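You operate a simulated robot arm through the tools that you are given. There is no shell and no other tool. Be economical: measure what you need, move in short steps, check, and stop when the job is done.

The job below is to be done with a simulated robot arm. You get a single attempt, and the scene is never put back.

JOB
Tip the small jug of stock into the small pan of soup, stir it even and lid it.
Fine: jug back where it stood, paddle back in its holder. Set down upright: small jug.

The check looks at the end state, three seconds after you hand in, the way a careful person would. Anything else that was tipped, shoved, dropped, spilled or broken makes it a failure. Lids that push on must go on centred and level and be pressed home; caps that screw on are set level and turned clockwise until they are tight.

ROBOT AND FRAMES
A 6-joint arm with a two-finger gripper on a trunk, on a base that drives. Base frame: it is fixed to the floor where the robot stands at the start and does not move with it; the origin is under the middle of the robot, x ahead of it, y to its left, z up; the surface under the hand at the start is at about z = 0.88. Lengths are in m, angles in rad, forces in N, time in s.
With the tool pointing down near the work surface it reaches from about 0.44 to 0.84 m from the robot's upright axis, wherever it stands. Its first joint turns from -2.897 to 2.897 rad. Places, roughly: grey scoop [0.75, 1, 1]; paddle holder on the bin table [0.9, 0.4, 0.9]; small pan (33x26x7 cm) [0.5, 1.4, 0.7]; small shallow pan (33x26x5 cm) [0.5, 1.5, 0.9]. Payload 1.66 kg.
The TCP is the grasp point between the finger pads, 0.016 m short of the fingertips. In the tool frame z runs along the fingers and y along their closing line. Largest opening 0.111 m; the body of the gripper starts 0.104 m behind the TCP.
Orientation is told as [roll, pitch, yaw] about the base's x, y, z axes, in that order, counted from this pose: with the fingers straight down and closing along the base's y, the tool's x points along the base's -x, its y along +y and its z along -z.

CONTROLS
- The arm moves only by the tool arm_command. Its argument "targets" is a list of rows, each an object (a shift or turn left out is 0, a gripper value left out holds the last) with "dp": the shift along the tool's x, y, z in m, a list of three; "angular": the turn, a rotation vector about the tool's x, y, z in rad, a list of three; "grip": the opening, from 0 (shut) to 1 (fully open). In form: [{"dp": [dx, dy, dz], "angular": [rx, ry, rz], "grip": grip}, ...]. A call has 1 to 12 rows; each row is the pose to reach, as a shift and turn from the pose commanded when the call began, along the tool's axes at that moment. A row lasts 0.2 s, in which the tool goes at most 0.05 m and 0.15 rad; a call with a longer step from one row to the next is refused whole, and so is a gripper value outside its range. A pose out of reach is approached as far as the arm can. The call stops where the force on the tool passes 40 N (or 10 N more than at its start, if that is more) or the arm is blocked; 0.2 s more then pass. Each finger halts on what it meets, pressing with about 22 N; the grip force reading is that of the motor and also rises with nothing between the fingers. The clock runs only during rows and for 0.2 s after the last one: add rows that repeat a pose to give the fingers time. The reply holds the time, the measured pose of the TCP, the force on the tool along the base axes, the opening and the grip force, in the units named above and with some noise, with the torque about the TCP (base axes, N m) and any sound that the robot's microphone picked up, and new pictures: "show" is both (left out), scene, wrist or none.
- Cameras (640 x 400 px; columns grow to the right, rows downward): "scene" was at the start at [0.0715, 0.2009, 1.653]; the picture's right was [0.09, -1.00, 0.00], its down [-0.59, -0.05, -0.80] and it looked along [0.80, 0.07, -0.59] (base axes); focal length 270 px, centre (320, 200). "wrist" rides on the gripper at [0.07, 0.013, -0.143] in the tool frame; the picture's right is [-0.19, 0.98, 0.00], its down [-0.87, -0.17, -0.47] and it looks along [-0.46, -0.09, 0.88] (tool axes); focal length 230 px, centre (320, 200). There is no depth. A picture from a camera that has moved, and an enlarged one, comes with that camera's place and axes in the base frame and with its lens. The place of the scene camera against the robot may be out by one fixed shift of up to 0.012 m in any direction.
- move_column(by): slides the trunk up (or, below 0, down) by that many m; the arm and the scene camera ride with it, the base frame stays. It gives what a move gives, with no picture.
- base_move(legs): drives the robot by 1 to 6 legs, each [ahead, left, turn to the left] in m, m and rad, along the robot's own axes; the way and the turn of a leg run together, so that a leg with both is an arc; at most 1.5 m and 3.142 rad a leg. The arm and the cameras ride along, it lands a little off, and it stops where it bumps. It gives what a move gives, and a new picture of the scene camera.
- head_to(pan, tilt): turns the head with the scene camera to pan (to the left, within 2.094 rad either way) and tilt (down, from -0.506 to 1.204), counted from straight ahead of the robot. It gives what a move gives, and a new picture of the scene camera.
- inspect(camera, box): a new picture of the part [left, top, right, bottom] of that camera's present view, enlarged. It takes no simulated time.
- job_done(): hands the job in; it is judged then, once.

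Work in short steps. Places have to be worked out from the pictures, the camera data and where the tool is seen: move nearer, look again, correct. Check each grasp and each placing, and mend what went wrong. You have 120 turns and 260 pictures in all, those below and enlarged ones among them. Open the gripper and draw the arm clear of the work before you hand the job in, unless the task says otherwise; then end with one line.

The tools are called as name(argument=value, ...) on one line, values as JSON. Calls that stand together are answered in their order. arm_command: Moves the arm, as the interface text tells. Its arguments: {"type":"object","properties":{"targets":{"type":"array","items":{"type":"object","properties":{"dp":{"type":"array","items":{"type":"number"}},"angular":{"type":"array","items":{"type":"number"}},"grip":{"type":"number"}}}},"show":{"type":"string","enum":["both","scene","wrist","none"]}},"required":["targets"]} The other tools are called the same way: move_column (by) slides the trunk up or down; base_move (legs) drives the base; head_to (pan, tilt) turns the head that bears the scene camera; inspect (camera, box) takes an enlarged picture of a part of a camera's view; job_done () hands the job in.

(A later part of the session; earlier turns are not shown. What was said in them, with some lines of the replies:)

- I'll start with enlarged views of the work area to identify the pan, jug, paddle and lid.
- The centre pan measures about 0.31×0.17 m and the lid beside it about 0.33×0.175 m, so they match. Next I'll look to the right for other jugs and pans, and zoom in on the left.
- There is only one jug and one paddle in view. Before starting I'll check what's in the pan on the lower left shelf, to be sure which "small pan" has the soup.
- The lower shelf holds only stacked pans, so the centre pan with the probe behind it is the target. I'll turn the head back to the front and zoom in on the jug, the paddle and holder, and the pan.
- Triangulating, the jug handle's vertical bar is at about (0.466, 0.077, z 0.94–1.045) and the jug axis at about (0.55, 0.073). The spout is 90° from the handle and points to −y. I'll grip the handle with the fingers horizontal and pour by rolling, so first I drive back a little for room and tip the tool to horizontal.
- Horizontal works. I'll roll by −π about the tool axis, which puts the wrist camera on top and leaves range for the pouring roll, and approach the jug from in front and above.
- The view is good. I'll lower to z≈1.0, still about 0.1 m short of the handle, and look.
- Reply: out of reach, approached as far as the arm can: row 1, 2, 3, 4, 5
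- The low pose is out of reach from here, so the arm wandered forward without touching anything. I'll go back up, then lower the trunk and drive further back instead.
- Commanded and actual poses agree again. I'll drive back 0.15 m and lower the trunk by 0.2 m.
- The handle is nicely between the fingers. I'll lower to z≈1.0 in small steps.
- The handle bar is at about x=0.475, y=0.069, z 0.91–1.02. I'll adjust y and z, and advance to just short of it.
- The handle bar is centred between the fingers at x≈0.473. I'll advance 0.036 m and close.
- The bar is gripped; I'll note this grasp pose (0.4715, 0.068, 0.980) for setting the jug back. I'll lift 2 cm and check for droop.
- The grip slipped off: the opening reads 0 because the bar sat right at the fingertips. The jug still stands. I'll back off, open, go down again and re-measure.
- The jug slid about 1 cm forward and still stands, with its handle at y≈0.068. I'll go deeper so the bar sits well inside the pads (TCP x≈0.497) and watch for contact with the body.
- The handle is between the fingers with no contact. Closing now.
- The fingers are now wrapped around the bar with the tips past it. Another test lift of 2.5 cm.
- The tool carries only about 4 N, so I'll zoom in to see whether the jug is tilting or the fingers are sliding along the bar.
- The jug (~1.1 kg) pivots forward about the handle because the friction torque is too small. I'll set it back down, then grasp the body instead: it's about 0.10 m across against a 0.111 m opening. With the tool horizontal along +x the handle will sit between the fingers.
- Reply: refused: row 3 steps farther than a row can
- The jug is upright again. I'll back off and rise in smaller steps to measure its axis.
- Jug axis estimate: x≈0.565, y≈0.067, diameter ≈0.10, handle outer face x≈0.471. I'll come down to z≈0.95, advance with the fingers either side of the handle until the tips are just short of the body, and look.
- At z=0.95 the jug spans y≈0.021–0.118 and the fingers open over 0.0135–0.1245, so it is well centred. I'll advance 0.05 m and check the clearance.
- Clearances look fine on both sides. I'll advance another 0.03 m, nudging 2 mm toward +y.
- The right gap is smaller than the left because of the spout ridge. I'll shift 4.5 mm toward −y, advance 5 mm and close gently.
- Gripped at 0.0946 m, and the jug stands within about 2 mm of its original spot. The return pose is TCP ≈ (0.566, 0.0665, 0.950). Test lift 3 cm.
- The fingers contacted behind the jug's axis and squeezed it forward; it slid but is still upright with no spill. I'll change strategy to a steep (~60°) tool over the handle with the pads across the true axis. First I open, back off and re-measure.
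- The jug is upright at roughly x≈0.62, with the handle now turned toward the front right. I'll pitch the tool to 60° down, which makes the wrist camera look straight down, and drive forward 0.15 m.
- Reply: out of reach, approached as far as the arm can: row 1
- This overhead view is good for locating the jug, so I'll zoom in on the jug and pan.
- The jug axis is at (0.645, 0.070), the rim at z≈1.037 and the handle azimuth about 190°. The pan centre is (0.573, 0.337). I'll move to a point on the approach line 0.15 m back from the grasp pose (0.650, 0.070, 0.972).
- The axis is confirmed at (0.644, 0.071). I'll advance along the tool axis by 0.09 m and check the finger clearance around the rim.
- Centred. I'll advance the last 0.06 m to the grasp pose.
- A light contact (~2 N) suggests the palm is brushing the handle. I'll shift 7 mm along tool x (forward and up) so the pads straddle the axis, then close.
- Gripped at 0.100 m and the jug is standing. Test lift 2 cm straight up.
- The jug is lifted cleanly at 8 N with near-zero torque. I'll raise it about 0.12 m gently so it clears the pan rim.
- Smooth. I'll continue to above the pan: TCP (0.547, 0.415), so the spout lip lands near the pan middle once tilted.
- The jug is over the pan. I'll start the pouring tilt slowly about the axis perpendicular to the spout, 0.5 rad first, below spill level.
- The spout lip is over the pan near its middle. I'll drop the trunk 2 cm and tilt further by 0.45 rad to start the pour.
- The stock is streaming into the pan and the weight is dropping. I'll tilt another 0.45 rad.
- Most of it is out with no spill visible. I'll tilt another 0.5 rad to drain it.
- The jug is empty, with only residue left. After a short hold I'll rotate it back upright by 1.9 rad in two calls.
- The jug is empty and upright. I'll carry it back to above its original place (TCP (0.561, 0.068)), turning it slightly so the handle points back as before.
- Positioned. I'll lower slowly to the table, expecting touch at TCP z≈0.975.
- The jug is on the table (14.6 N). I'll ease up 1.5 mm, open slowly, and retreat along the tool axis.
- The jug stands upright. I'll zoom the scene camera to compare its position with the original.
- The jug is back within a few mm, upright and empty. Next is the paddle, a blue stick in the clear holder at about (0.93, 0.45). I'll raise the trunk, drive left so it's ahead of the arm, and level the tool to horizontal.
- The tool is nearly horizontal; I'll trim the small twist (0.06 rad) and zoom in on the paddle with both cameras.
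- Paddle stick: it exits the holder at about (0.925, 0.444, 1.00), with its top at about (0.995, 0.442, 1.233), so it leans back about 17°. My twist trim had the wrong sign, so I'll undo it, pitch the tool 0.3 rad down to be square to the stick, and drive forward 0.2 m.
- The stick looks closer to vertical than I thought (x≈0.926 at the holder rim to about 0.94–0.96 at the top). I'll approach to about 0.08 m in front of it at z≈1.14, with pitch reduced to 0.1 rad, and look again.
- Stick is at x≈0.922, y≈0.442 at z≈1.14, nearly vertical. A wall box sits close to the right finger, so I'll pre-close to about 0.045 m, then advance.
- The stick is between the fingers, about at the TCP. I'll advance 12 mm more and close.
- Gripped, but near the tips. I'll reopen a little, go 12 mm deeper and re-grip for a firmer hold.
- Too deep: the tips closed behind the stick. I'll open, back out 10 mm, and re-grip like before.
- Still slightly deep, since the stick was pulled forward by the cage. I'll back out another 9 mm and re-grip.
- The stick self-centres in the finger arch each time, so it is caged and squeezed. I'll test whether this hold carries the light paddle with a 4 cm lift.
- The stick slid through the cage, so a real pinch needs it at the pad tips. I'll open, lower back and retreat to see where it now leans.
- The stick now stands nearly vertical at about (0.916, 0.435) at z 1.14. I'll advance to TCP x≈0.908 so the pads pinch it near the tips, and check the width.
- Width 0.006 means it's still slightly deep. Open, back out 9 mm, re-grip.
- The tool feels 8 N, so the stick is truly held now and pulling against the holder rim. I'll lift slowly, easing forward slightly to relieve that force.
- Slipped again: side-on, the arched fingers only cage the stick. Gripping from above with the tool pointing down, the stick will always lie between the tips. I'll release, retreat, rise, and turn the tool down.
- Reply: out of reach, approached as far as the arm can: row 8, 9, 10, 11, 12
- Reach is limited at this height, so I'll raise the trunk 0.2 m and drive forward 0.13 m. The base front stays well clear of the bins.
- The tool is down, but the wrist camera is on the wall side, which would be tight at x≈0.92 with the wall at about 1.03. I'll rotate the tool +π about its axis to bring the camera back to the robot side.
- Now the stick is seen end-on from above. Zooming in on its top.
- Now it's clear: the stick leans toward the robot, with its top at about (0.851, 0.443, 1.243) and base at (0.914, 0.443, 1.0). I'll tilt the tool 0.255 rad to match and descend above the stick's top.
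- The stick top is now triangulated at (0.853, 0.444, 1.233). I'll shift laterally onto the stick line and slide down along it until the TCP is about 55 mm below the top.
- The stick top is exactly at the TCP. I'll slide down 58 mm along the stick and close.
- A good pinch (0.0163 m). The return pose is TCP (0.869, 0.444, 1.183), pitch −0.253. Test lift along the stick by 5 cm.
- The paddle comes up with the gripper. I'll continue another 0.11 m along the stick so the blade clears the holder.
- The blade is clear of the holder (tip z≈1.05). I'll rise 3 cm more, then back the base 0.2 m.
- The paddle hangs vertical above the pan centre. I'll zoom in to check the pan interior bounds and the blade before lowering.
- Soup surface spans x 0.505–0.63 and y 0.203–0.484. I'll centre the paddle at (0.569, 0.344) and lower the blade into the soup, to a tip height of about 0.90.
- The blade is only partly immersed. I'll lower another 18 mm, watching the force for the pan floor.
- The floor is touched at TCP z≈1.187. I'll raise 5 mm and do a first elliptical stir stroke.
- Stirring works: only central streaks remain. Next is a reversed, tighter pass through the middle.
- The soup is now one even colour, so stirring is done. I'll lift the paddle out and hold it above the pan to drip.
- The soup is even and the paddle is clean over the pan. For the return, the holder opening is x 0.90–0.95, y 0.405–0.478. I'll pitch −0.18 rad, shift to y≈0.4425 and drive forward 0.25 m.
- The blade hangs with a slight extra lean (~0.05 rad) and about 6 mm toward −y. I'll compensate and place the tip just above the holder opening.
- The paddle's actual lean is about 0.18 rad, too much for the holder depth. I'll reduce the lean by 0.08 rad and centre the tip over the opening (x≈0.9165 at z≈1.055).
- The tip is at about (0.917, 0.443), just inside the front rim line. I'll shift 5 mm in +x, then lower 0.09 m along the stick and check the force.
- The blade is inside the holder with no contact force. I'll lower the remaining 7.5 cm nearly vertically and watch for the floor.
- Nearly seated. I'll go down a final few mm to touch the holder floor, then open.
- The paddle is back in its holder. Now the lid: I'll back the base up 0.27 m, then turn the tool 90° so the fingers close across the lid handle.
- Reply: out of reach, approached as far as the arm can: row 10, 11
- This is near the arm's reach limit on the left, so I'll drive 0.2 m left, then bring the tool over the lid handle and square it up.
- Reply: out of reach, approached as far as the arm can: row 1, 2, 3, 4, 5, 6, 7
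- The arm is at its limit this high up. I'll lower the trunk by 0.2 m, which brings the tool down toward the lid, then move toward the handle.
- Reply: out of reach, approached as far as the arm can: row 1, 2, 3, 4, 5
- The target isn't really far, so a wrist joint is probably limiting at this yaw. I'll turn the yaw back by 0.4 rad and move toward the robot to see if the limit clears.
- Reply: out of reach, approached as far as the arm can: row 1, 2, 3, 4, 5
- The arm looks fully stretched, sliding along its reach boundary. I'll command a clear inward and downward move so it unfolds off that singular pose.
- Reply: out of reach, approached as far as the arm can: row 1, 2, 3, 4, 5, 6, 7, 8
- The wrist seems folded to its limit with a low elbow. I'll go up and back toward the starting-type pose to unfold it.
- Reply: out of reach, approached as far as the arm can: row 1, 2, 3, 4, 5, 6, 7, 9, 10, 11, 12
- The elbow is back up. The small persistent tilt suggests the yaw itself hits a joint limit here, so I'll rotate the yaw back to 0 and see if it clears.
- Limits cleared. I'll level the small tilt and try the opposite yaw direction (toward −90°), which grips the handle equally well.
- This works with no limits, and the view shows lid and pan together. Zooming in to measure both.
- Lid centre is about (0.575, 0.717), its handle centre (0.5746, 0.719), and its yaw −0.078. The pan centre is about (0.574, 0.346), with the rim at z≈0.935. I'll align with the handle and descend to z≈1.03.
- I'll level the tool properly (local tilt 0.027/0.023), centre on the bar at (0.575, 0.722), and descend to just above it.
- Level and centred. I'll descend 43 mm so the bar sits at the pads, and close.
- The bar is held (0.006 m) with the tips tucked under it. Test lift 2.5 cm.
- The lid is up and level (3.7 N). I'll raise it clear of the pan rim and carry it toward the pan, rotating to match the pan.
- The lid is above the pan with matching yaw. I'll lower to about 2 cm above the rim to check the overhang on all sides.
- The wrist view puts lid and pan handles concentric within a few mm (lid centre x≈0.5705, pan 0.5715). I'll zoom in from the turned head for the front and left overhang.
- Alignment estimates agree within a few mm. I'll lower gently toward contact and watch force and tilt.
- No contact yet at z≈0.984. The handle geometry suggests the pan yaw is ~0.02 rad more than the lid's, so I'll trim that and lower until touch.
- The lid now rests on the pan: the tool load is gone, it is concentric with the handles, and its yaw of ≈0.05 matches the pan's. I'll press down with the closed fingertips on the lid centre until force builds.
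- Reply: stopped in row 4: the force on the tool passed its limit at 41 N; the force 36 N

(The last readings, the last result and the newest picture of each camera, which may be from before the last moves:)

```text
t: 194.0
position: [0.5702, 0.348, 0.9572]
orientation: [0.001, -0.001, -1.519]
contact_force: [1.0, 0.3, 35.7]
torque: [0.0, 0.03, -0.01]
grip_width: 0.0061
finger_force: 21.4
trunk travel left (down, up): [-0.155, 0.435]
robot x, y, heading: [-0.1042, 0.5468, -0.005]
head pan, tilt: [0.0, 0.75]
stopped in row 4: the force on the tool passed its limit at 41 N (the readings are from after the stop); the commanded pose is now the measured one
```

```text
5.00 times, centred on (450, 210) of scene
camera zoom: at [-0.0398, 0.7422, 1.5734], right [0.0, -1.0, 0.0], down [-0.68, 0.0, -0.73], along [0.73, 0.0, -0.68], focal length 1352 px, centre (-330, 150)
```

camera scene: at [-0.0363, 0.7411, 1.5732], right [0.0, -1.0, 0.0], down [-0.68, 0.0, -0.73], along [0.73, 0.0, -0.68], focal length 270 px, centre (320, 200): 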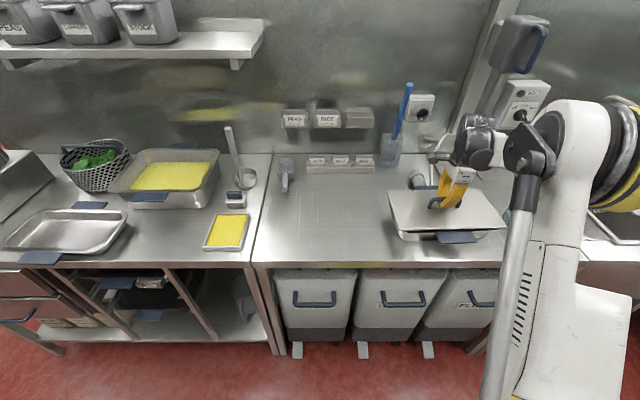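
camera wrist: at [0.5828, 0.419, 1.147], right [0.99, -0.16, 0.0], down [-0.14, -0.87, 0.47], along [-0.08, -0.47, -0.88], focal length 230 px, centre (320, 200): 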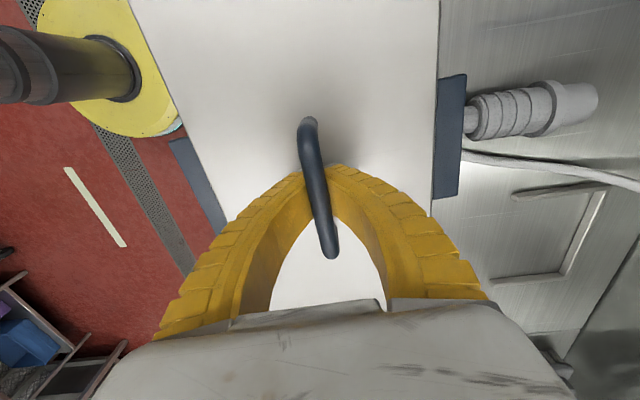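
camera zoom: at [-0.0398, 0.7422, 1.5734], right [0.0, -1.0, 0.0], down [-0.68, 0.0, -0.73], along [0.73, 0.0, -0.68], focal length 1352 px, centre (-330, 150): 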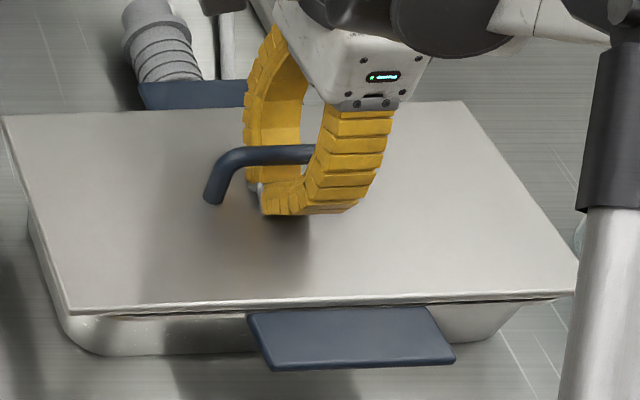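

Pressed to 41 N at the centre. I'll ease off 3 mm, open the fingers, rise clear, and inspect how the lid sits.

arm_command(targets=[{"dp": [0, 0, -0.003], "grip": 0}, {"dp": [0, 0, -0.004], "grip": 0.3}, {"dp": [0, 0, -0.004], "grip": 0.7}, {"dp": [0, 0, -0.004], "grip": 1}, {"dp": [0, 0, -0.004], "grip": 1}, {"dp": [0, 0, -0.03], "grip": 1}, {"dp": [0, 0, -0.07], "grip": 1}, {"dp": [0, 0, -0.11], "grip": 1}, {"dp": [0, 0, -0.15], "grip": 1}, {"dp": [0, 0, -0.15], "grip": 1}], show="wrist")

inspect(camera="wrist", box=[180, 0, 480, 250])

inspect(camera="scene", box=[380, 170, 520, 250])

```text
t: 195.2
position: [0.5672, 0.3482, 0.9652]
orientation: [0.003, -0.002, -1.519]
contact_force: [-2.3, -2.4, 68.7]
torque: [-0.07, 1.17, 0.24]
grip_width: 0.087
finger_force: 21.9
trunk travel left (down, up): [-0.155, 0.435]
robot x, y, heading: [-0.105, 0.5484, -0.002]
head pan, tilt: [0.0, 0.75]
stopped in row 6: the force on the tool passed its limit at 47 N (the readings are from after the stop); the commanded pose is now the measured one
camera wrist: at [0.5768, 0.4195, 1.1084], right [0.99, -0.14, 0.0], down [-0.12, -0.87, 0.47], along [-0.06, -0.47, -0.88], focal length 230 px, centre (320, 200)
```

wrist: 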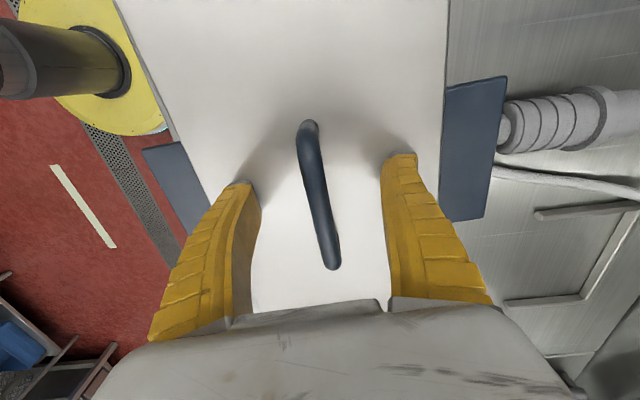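

```text
1.60 times, centred on (330, 125) of wrist
camera zoom: at [0.5768, 0.4195, 1.1084], right [0.99, -0.14, 0.0], down [-0.12, -0.87, 0.47], along [-0.06, -0.47, -0.88], focal length 368 px, centre (304, 320)
```

zoom: 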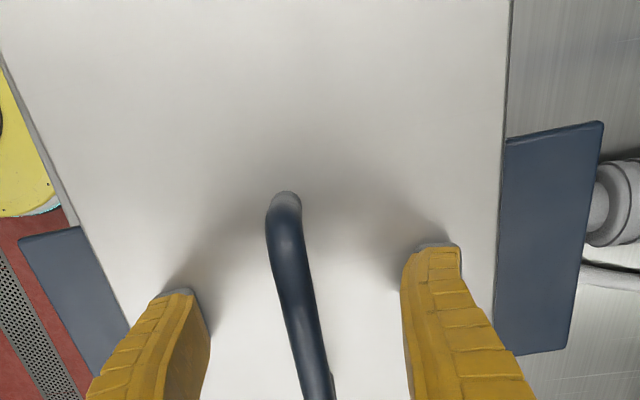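

```text
4.57 times, centred on (450, 210) of scene
camera zoom: at [-0.0435, 0.743, 1.5739], right [0.0, -1.0, 0.0], down [-0.68, 0.0, -0.73], along [0.73, 0.0, -0.68], focal length 1236 px, centre (-274, 154)
```

zoom: 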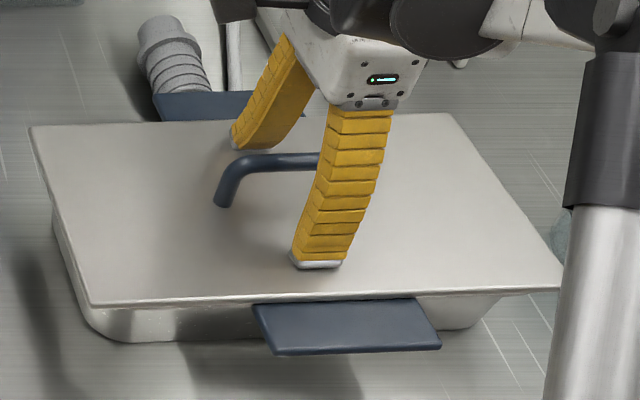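

Opening the fingers pressed the tips against the lid, adding force, and the front gap has now closed. I'll just rise straight up now.

arm_command(targets=[{"dp": [0, 0, -0.01]}, {"dp": [0, 0, -0.025]}, {"dp": [0, 0, -0.06], "grip": 1}, {"dp": [0, 0, -0.1], "grip": 1}, {"dp": [0, 0, -0.14], "grip": 1}, {"dp": [0, 0, -0.18], "grip": 1}, {"dp": [0, 0, -0.18], "grip": 1}], show="wrist")

inspect(camera="wrist", box=[200, 60, 460, 310])

inspect(camera="scene", box=[385, 170, 515, 250])

```text
t: 196.8
position: [0.5713, 0.3483, 1.1401]
orientation: [0.001, -0.001, -1.518]
contact_force: [-0.7, -0.6, 0.2]
torque: [-0.02, 0.01, -0.03]
grip_width: 0.1109
finger_force: 0.0
trunk travel left (down, up): [-0.155, 0.435]
robot x, y, heading: [-0.0997, 0.5461, -0.004]
head pan, tilt: [0.0, 0.75]
camera wrist: at [0.5811, 0.419, 1.2822], right [0.99, -0.14, 0.0], down [-0.12, -0.87, 0.47], along [-0.07, -0.47, -0.88], focal length 230 px, centre (320, 200)
```

wrist: 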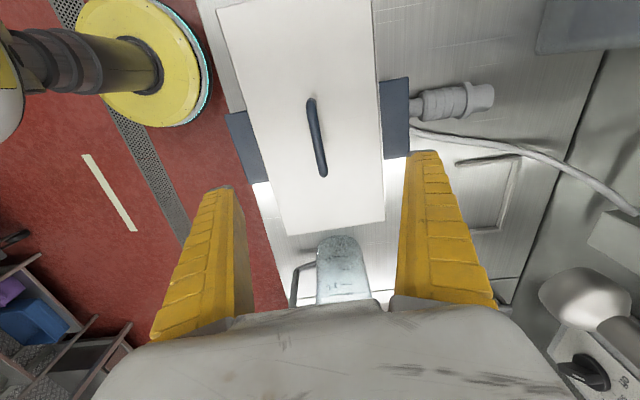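

```text
1.60 times, centred on (330, 185) of wrist
camera zoom: at [0.5811, 0.419, 1.2822], right [0.99, -0.14, 0.0], down [-0.12, -0.87, 0.47], along [-0.07, -0.47, -0.88], focal length 368 px, centre (304, 224)
```

zoom: 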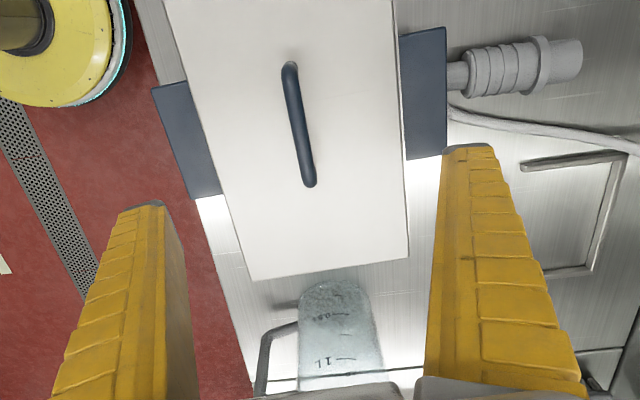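

```text
4.92 times, centred on (450, 210) of scene
camera zoom: at [-0.0365, 0.7412, 1.5732], right [0.0, -1.0, 0.0], down [-0.68, 0.0, -0.73], along [0.73, 0.0, -0.68], focal length 1331 px, centre (-320, 151)
```

zoom: 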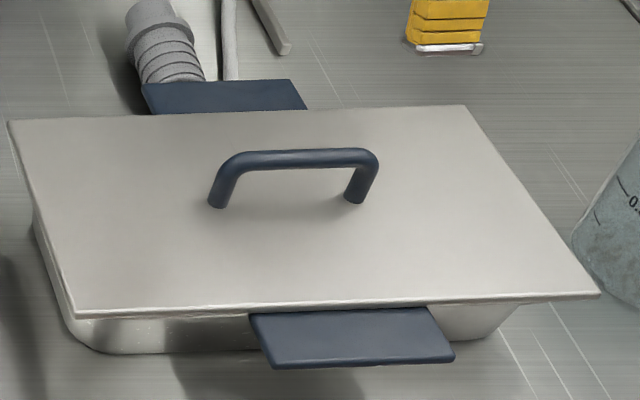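

The lid appears seated and centred within a few mm. I'll check its level and seating from the side view.

head_to(pan=-0.75, tilt=0.75)

inspect(camera="scene", box=[200, 150, 340, 250])

```text
t: 197.9
position: [0.5716, 0.3487, 1.1378]
orientation: [-0.003, -0.002, -1.518]
contact_force: [0.0, -0.5, 0.3]
torque: [-0.02, -0.03, 0.04]
grip_width: 0.1109
finger_force: 0.0
trunk travel left (down, up): [-0.155, 0.435]
robot x, y, heading: [-0.1061, 0.5486, 0.006]
head pan, tilt: [-0.75, 0.75]
camera scene: at [-0.0587, 0.6848, 1.5732], right [-0.68, -0.73, 0.0], down [-0.5, 0.47, -0.73], along [0.53, -0.5, -0.68], focal length 270 px, centre (320, 200)
```

scene: 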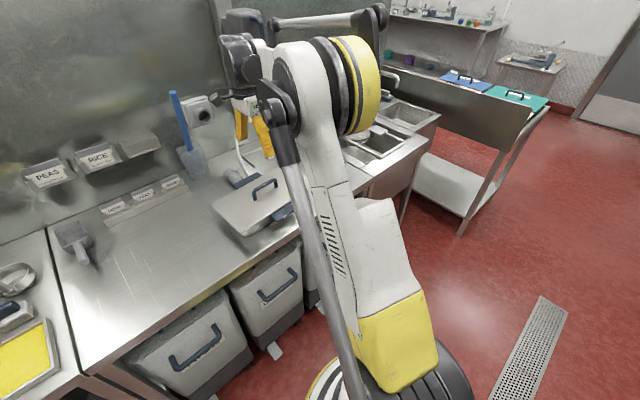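

```text
4.00 times, centred on (270, 200) of scene
camera zoom: at [-0.0587, 0.6848, 1.5732], right [-0.68, -0.73, 0.0], down [-0.5, 0.47, -0.73], along [0.53, -0.5, -0.68], focal length 1081 px, centre (520, 200)
```

zoom: 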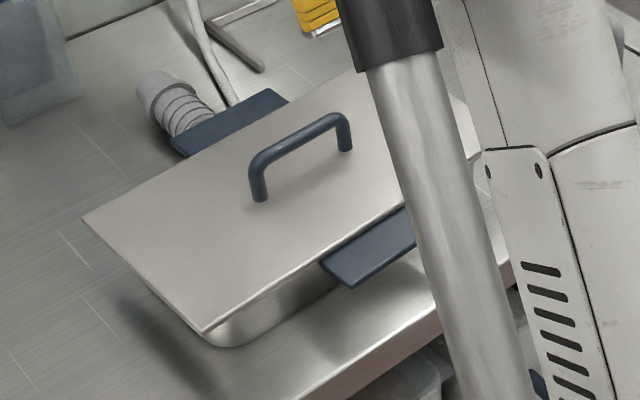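

It looks flush. To be sure it's pressed home evenly, I'll press with closed fingertips at the left quarter, then lift.

arm_command(targets=[{"dp": [0.045, 0, 0], "grip": 0.3}, {"dp": [0.09, -0.003, 0], "grip": 0}, {"dp": [0.09, -0.003, 0.04], "grip": 0}, {"dp": [0.09, -0.003, 0.08], "grip": 0}, {"dp": [0.09, -0.003, 0.12], "grip": 0}, {"dp": [0.09, -0.003, 0.155], "grip": 0}, {"dp": [0.09, -0.003, 0.17], "grip": 0}, {"dp": [0.09, -0.003, 0.178], "grip": 0}, {"dp": [0.09, -0.003, 0.184], "grip": 0}, {"dp": [0.09, -0.003, 0.19], "grip": 0}, {"dp": [0.09, -0.003, 0.196], "grip": 0}, {"dp": [0.09, -0.003, 0.2], "grip": 0}], show="none")

arm_command(targets=[{"dp": [0, 0, -0.01], "grip": 0}, {"dp": [0, 0, -0.05], "grip": 0}, {"dp": [0, 0, -0.1], "grip": 0}, {"dp": [-0.045, 0.002, -0.11], "grip": 0}, {"dp": [-0.09, 0.005, -0.11], "grip": 0}, {"dp": [-0.135, 0.007, -0.11], "grip": 0}, {"dp": [-0.18, 0.009, -0.11], "grip": 0}, {"dp": [-0.195, 0.01, -0.1], "grip": 0}, {"dp": [-0.195, 0.01, -0.06], "grip": 0}, {"dp": [-0.195, 0.01, -0.03], "grip": 0}], show="none")

```text
t: 200.0
position: [0.5629, 0.4376, 0.9566]
orientation: [0.004, -0.001, -1.519]
contact_force: [0.0, 0.0, 36.8]
torque: [0.0, 0.02, -0.02]
grip_width: 0.0058
finger_force: 22.5
trunk travel left (down, up): [-0.155, 0.435]
robot x, y, heading: [-0.109, 0.5467, 0.003]
head pan, tilt: [-0.75, 0.75]
stopped in row 10: the force on the tool passed its limit at 42 N (the readings are from after the stop); the commanded pose is now the measured one
```

```text
t: 202.2
position: [0.5851, 0.2433, 0.9835]
orientation: [0.002, 0.001, -1.518]
contact_force: [0.1, -0.3, 0.0]
torque: [0.0, -0.04, 0.03]
grip_width: 0.0004
finger_force: 22.1
trunk travel left (down, up): [-0.155, 0.435]
robot x, y, heading: [-0.1028, 0.5464, 0.0]
head pan, tilt: [-0.75, 0.75]
```

The left quarter gave the same height (0.9566) as the centre (0.957), so it's level. Now I'll press the right quarter, then retreat upward.

arm_command(targets=[{"dp": [0, 0, 0.01], "grip": 0}, {"dp": [0, 0, 0.018], "grip": 0}, {"dp": [0, 0, 0.024], "grip": 0}, {"dp": [0, 0, 0.03], "grip": 0}, {"dp": [0, 0, 0.036], "grip": 0}, {"dp": [0, 0, 0.042], "grip": 0}], show="none")

arm_command(targets=[{"dp": [0, 0, -0.01], "grip": 0}, {"dp": [0, 0, -0.05], "grip": 0}, {"dp": [0, 0, -0.1], "grip": 0}, {"dp": [0, 0, -0.15], "grip": 0.5}, {"dp": [0, 0, -0.2], "grip": 1}, {"dp": [0, 0, -0.25], "grip": 1}, {"dp": [0, 0, -0.3], "grip": 1}, {"dp": [0, 0, -0.3], "grip": 1}], show="wrist")

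head_to(pan=-0.3, tilt=0.8)

inspect(camera="wrist", box=[200, 20, 440, 260])

```text
t: 203.3
position: [0.5836, 0.2443, 0.9569]
orientation: [0.006, -0.004, -1.518]
contact_force: [0.3, -0.2, 35.5]
torque: [0.01, 0.0, -0.05]
grip_width: 0.006
finger_force: 21.7
trunk travel left (down, up): [-0.155, 0.435]
robot x, y, heading: [-0.1066, 0.5473, 0.001]
head pan, tilt: [-0.75, 0.75]
stopped in row 5: the force on the tool passed its limit at 42 N (the readings are from after the stop); the commanded pose is now the measured one
```

```text
t: 205.1
position: [0.5841, 0.242, 1.255]
orientation: [0.002, -0.003, -1.518]
contact_force: [-0.8, 0.1, 1.0]
torque: [-0.03, 0.0, 0.04]
grip_width: 0.1107
finger_force: 0.0
trunk travel left (down, up): [-0.155, 0.435]
robot x, y, heading: [-0.1014, 0.5485, -0.001]
head pan, tilt: [-0.75, 0.75]
camera wrist: at [0.5941, 0.3128, 1.397], right [0.99, -0.14, 0.0], down [-0.12, -0.87, 0.47], along [-0.06, -0.47, -0.88], focal length 230 px, centre (320, 200)
```

wrist: 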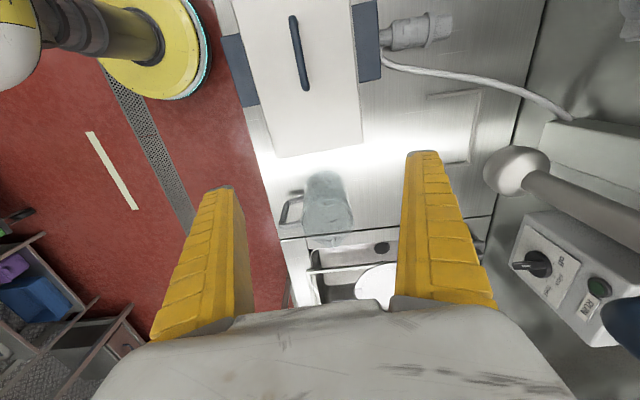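

```text
t: 206.0
position: [0.5845, 0.2424, 1.2539]
orientation: [0.002, -0.002, -1.522]
contact_force: [0.4, 0.8, -0.3]
torque: [0.0, 0.0, -0.02]
grip_width: 0.1106
finger_force: 0.1
trunk travel left (down, up): [-0.155, 0.435]
robot x, y, heading: [-0.1056, 0.5496, -0.002]
head pan, tilt: [-0.3, 0.799]
camera scene: at [-0.0422, 0.7173, 1.5692], right [-0.3, -0.95, 0.0], down [-0.68, 0.21, -0.7], along [0.67, -0.21, -0.72], focal length 270 px, centre (320, 200)
```

scene: 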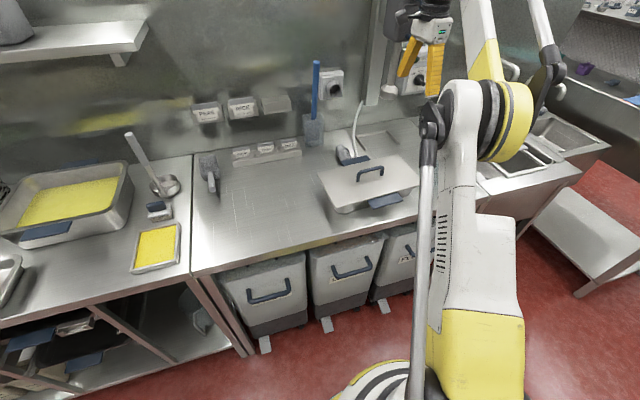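

```text
1.67 times, centred on (320, 140) of wrist
camera zoom: at [0.5944, 0.3126, 1.3965], right [0.99, -0.14, 0.0], down [-0.12, -0.87, 0.47], along [-0.06, -0.47, -0.88], focal length 384 px, centre (320, 300)
```

zoom: 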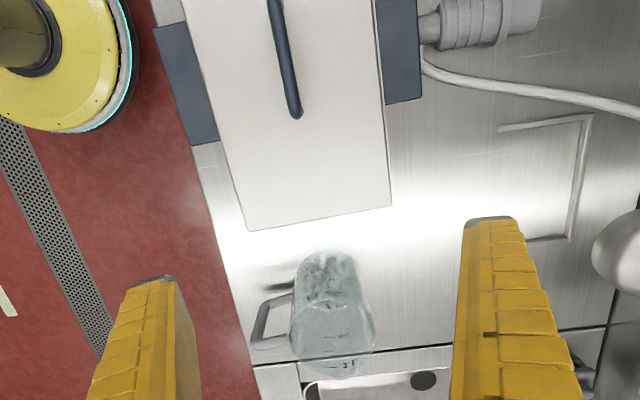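

The lid pressed to the same height at all three points (0.957) and is centred. The jug is upright in its place, the paddle is in its holder, and the arm is clear with the gripper open. Handing in.

job_done()

```text
The job is handed in.
```

The stock is poured into the small pan of soup and stirred to an even colour, and the lid is centred, level and pressed home. The emptied jug stands upright within about 5 mm of where it stood, its handle turned roughly 8° from before, and the paddle is back in its holder; I saw no spills.
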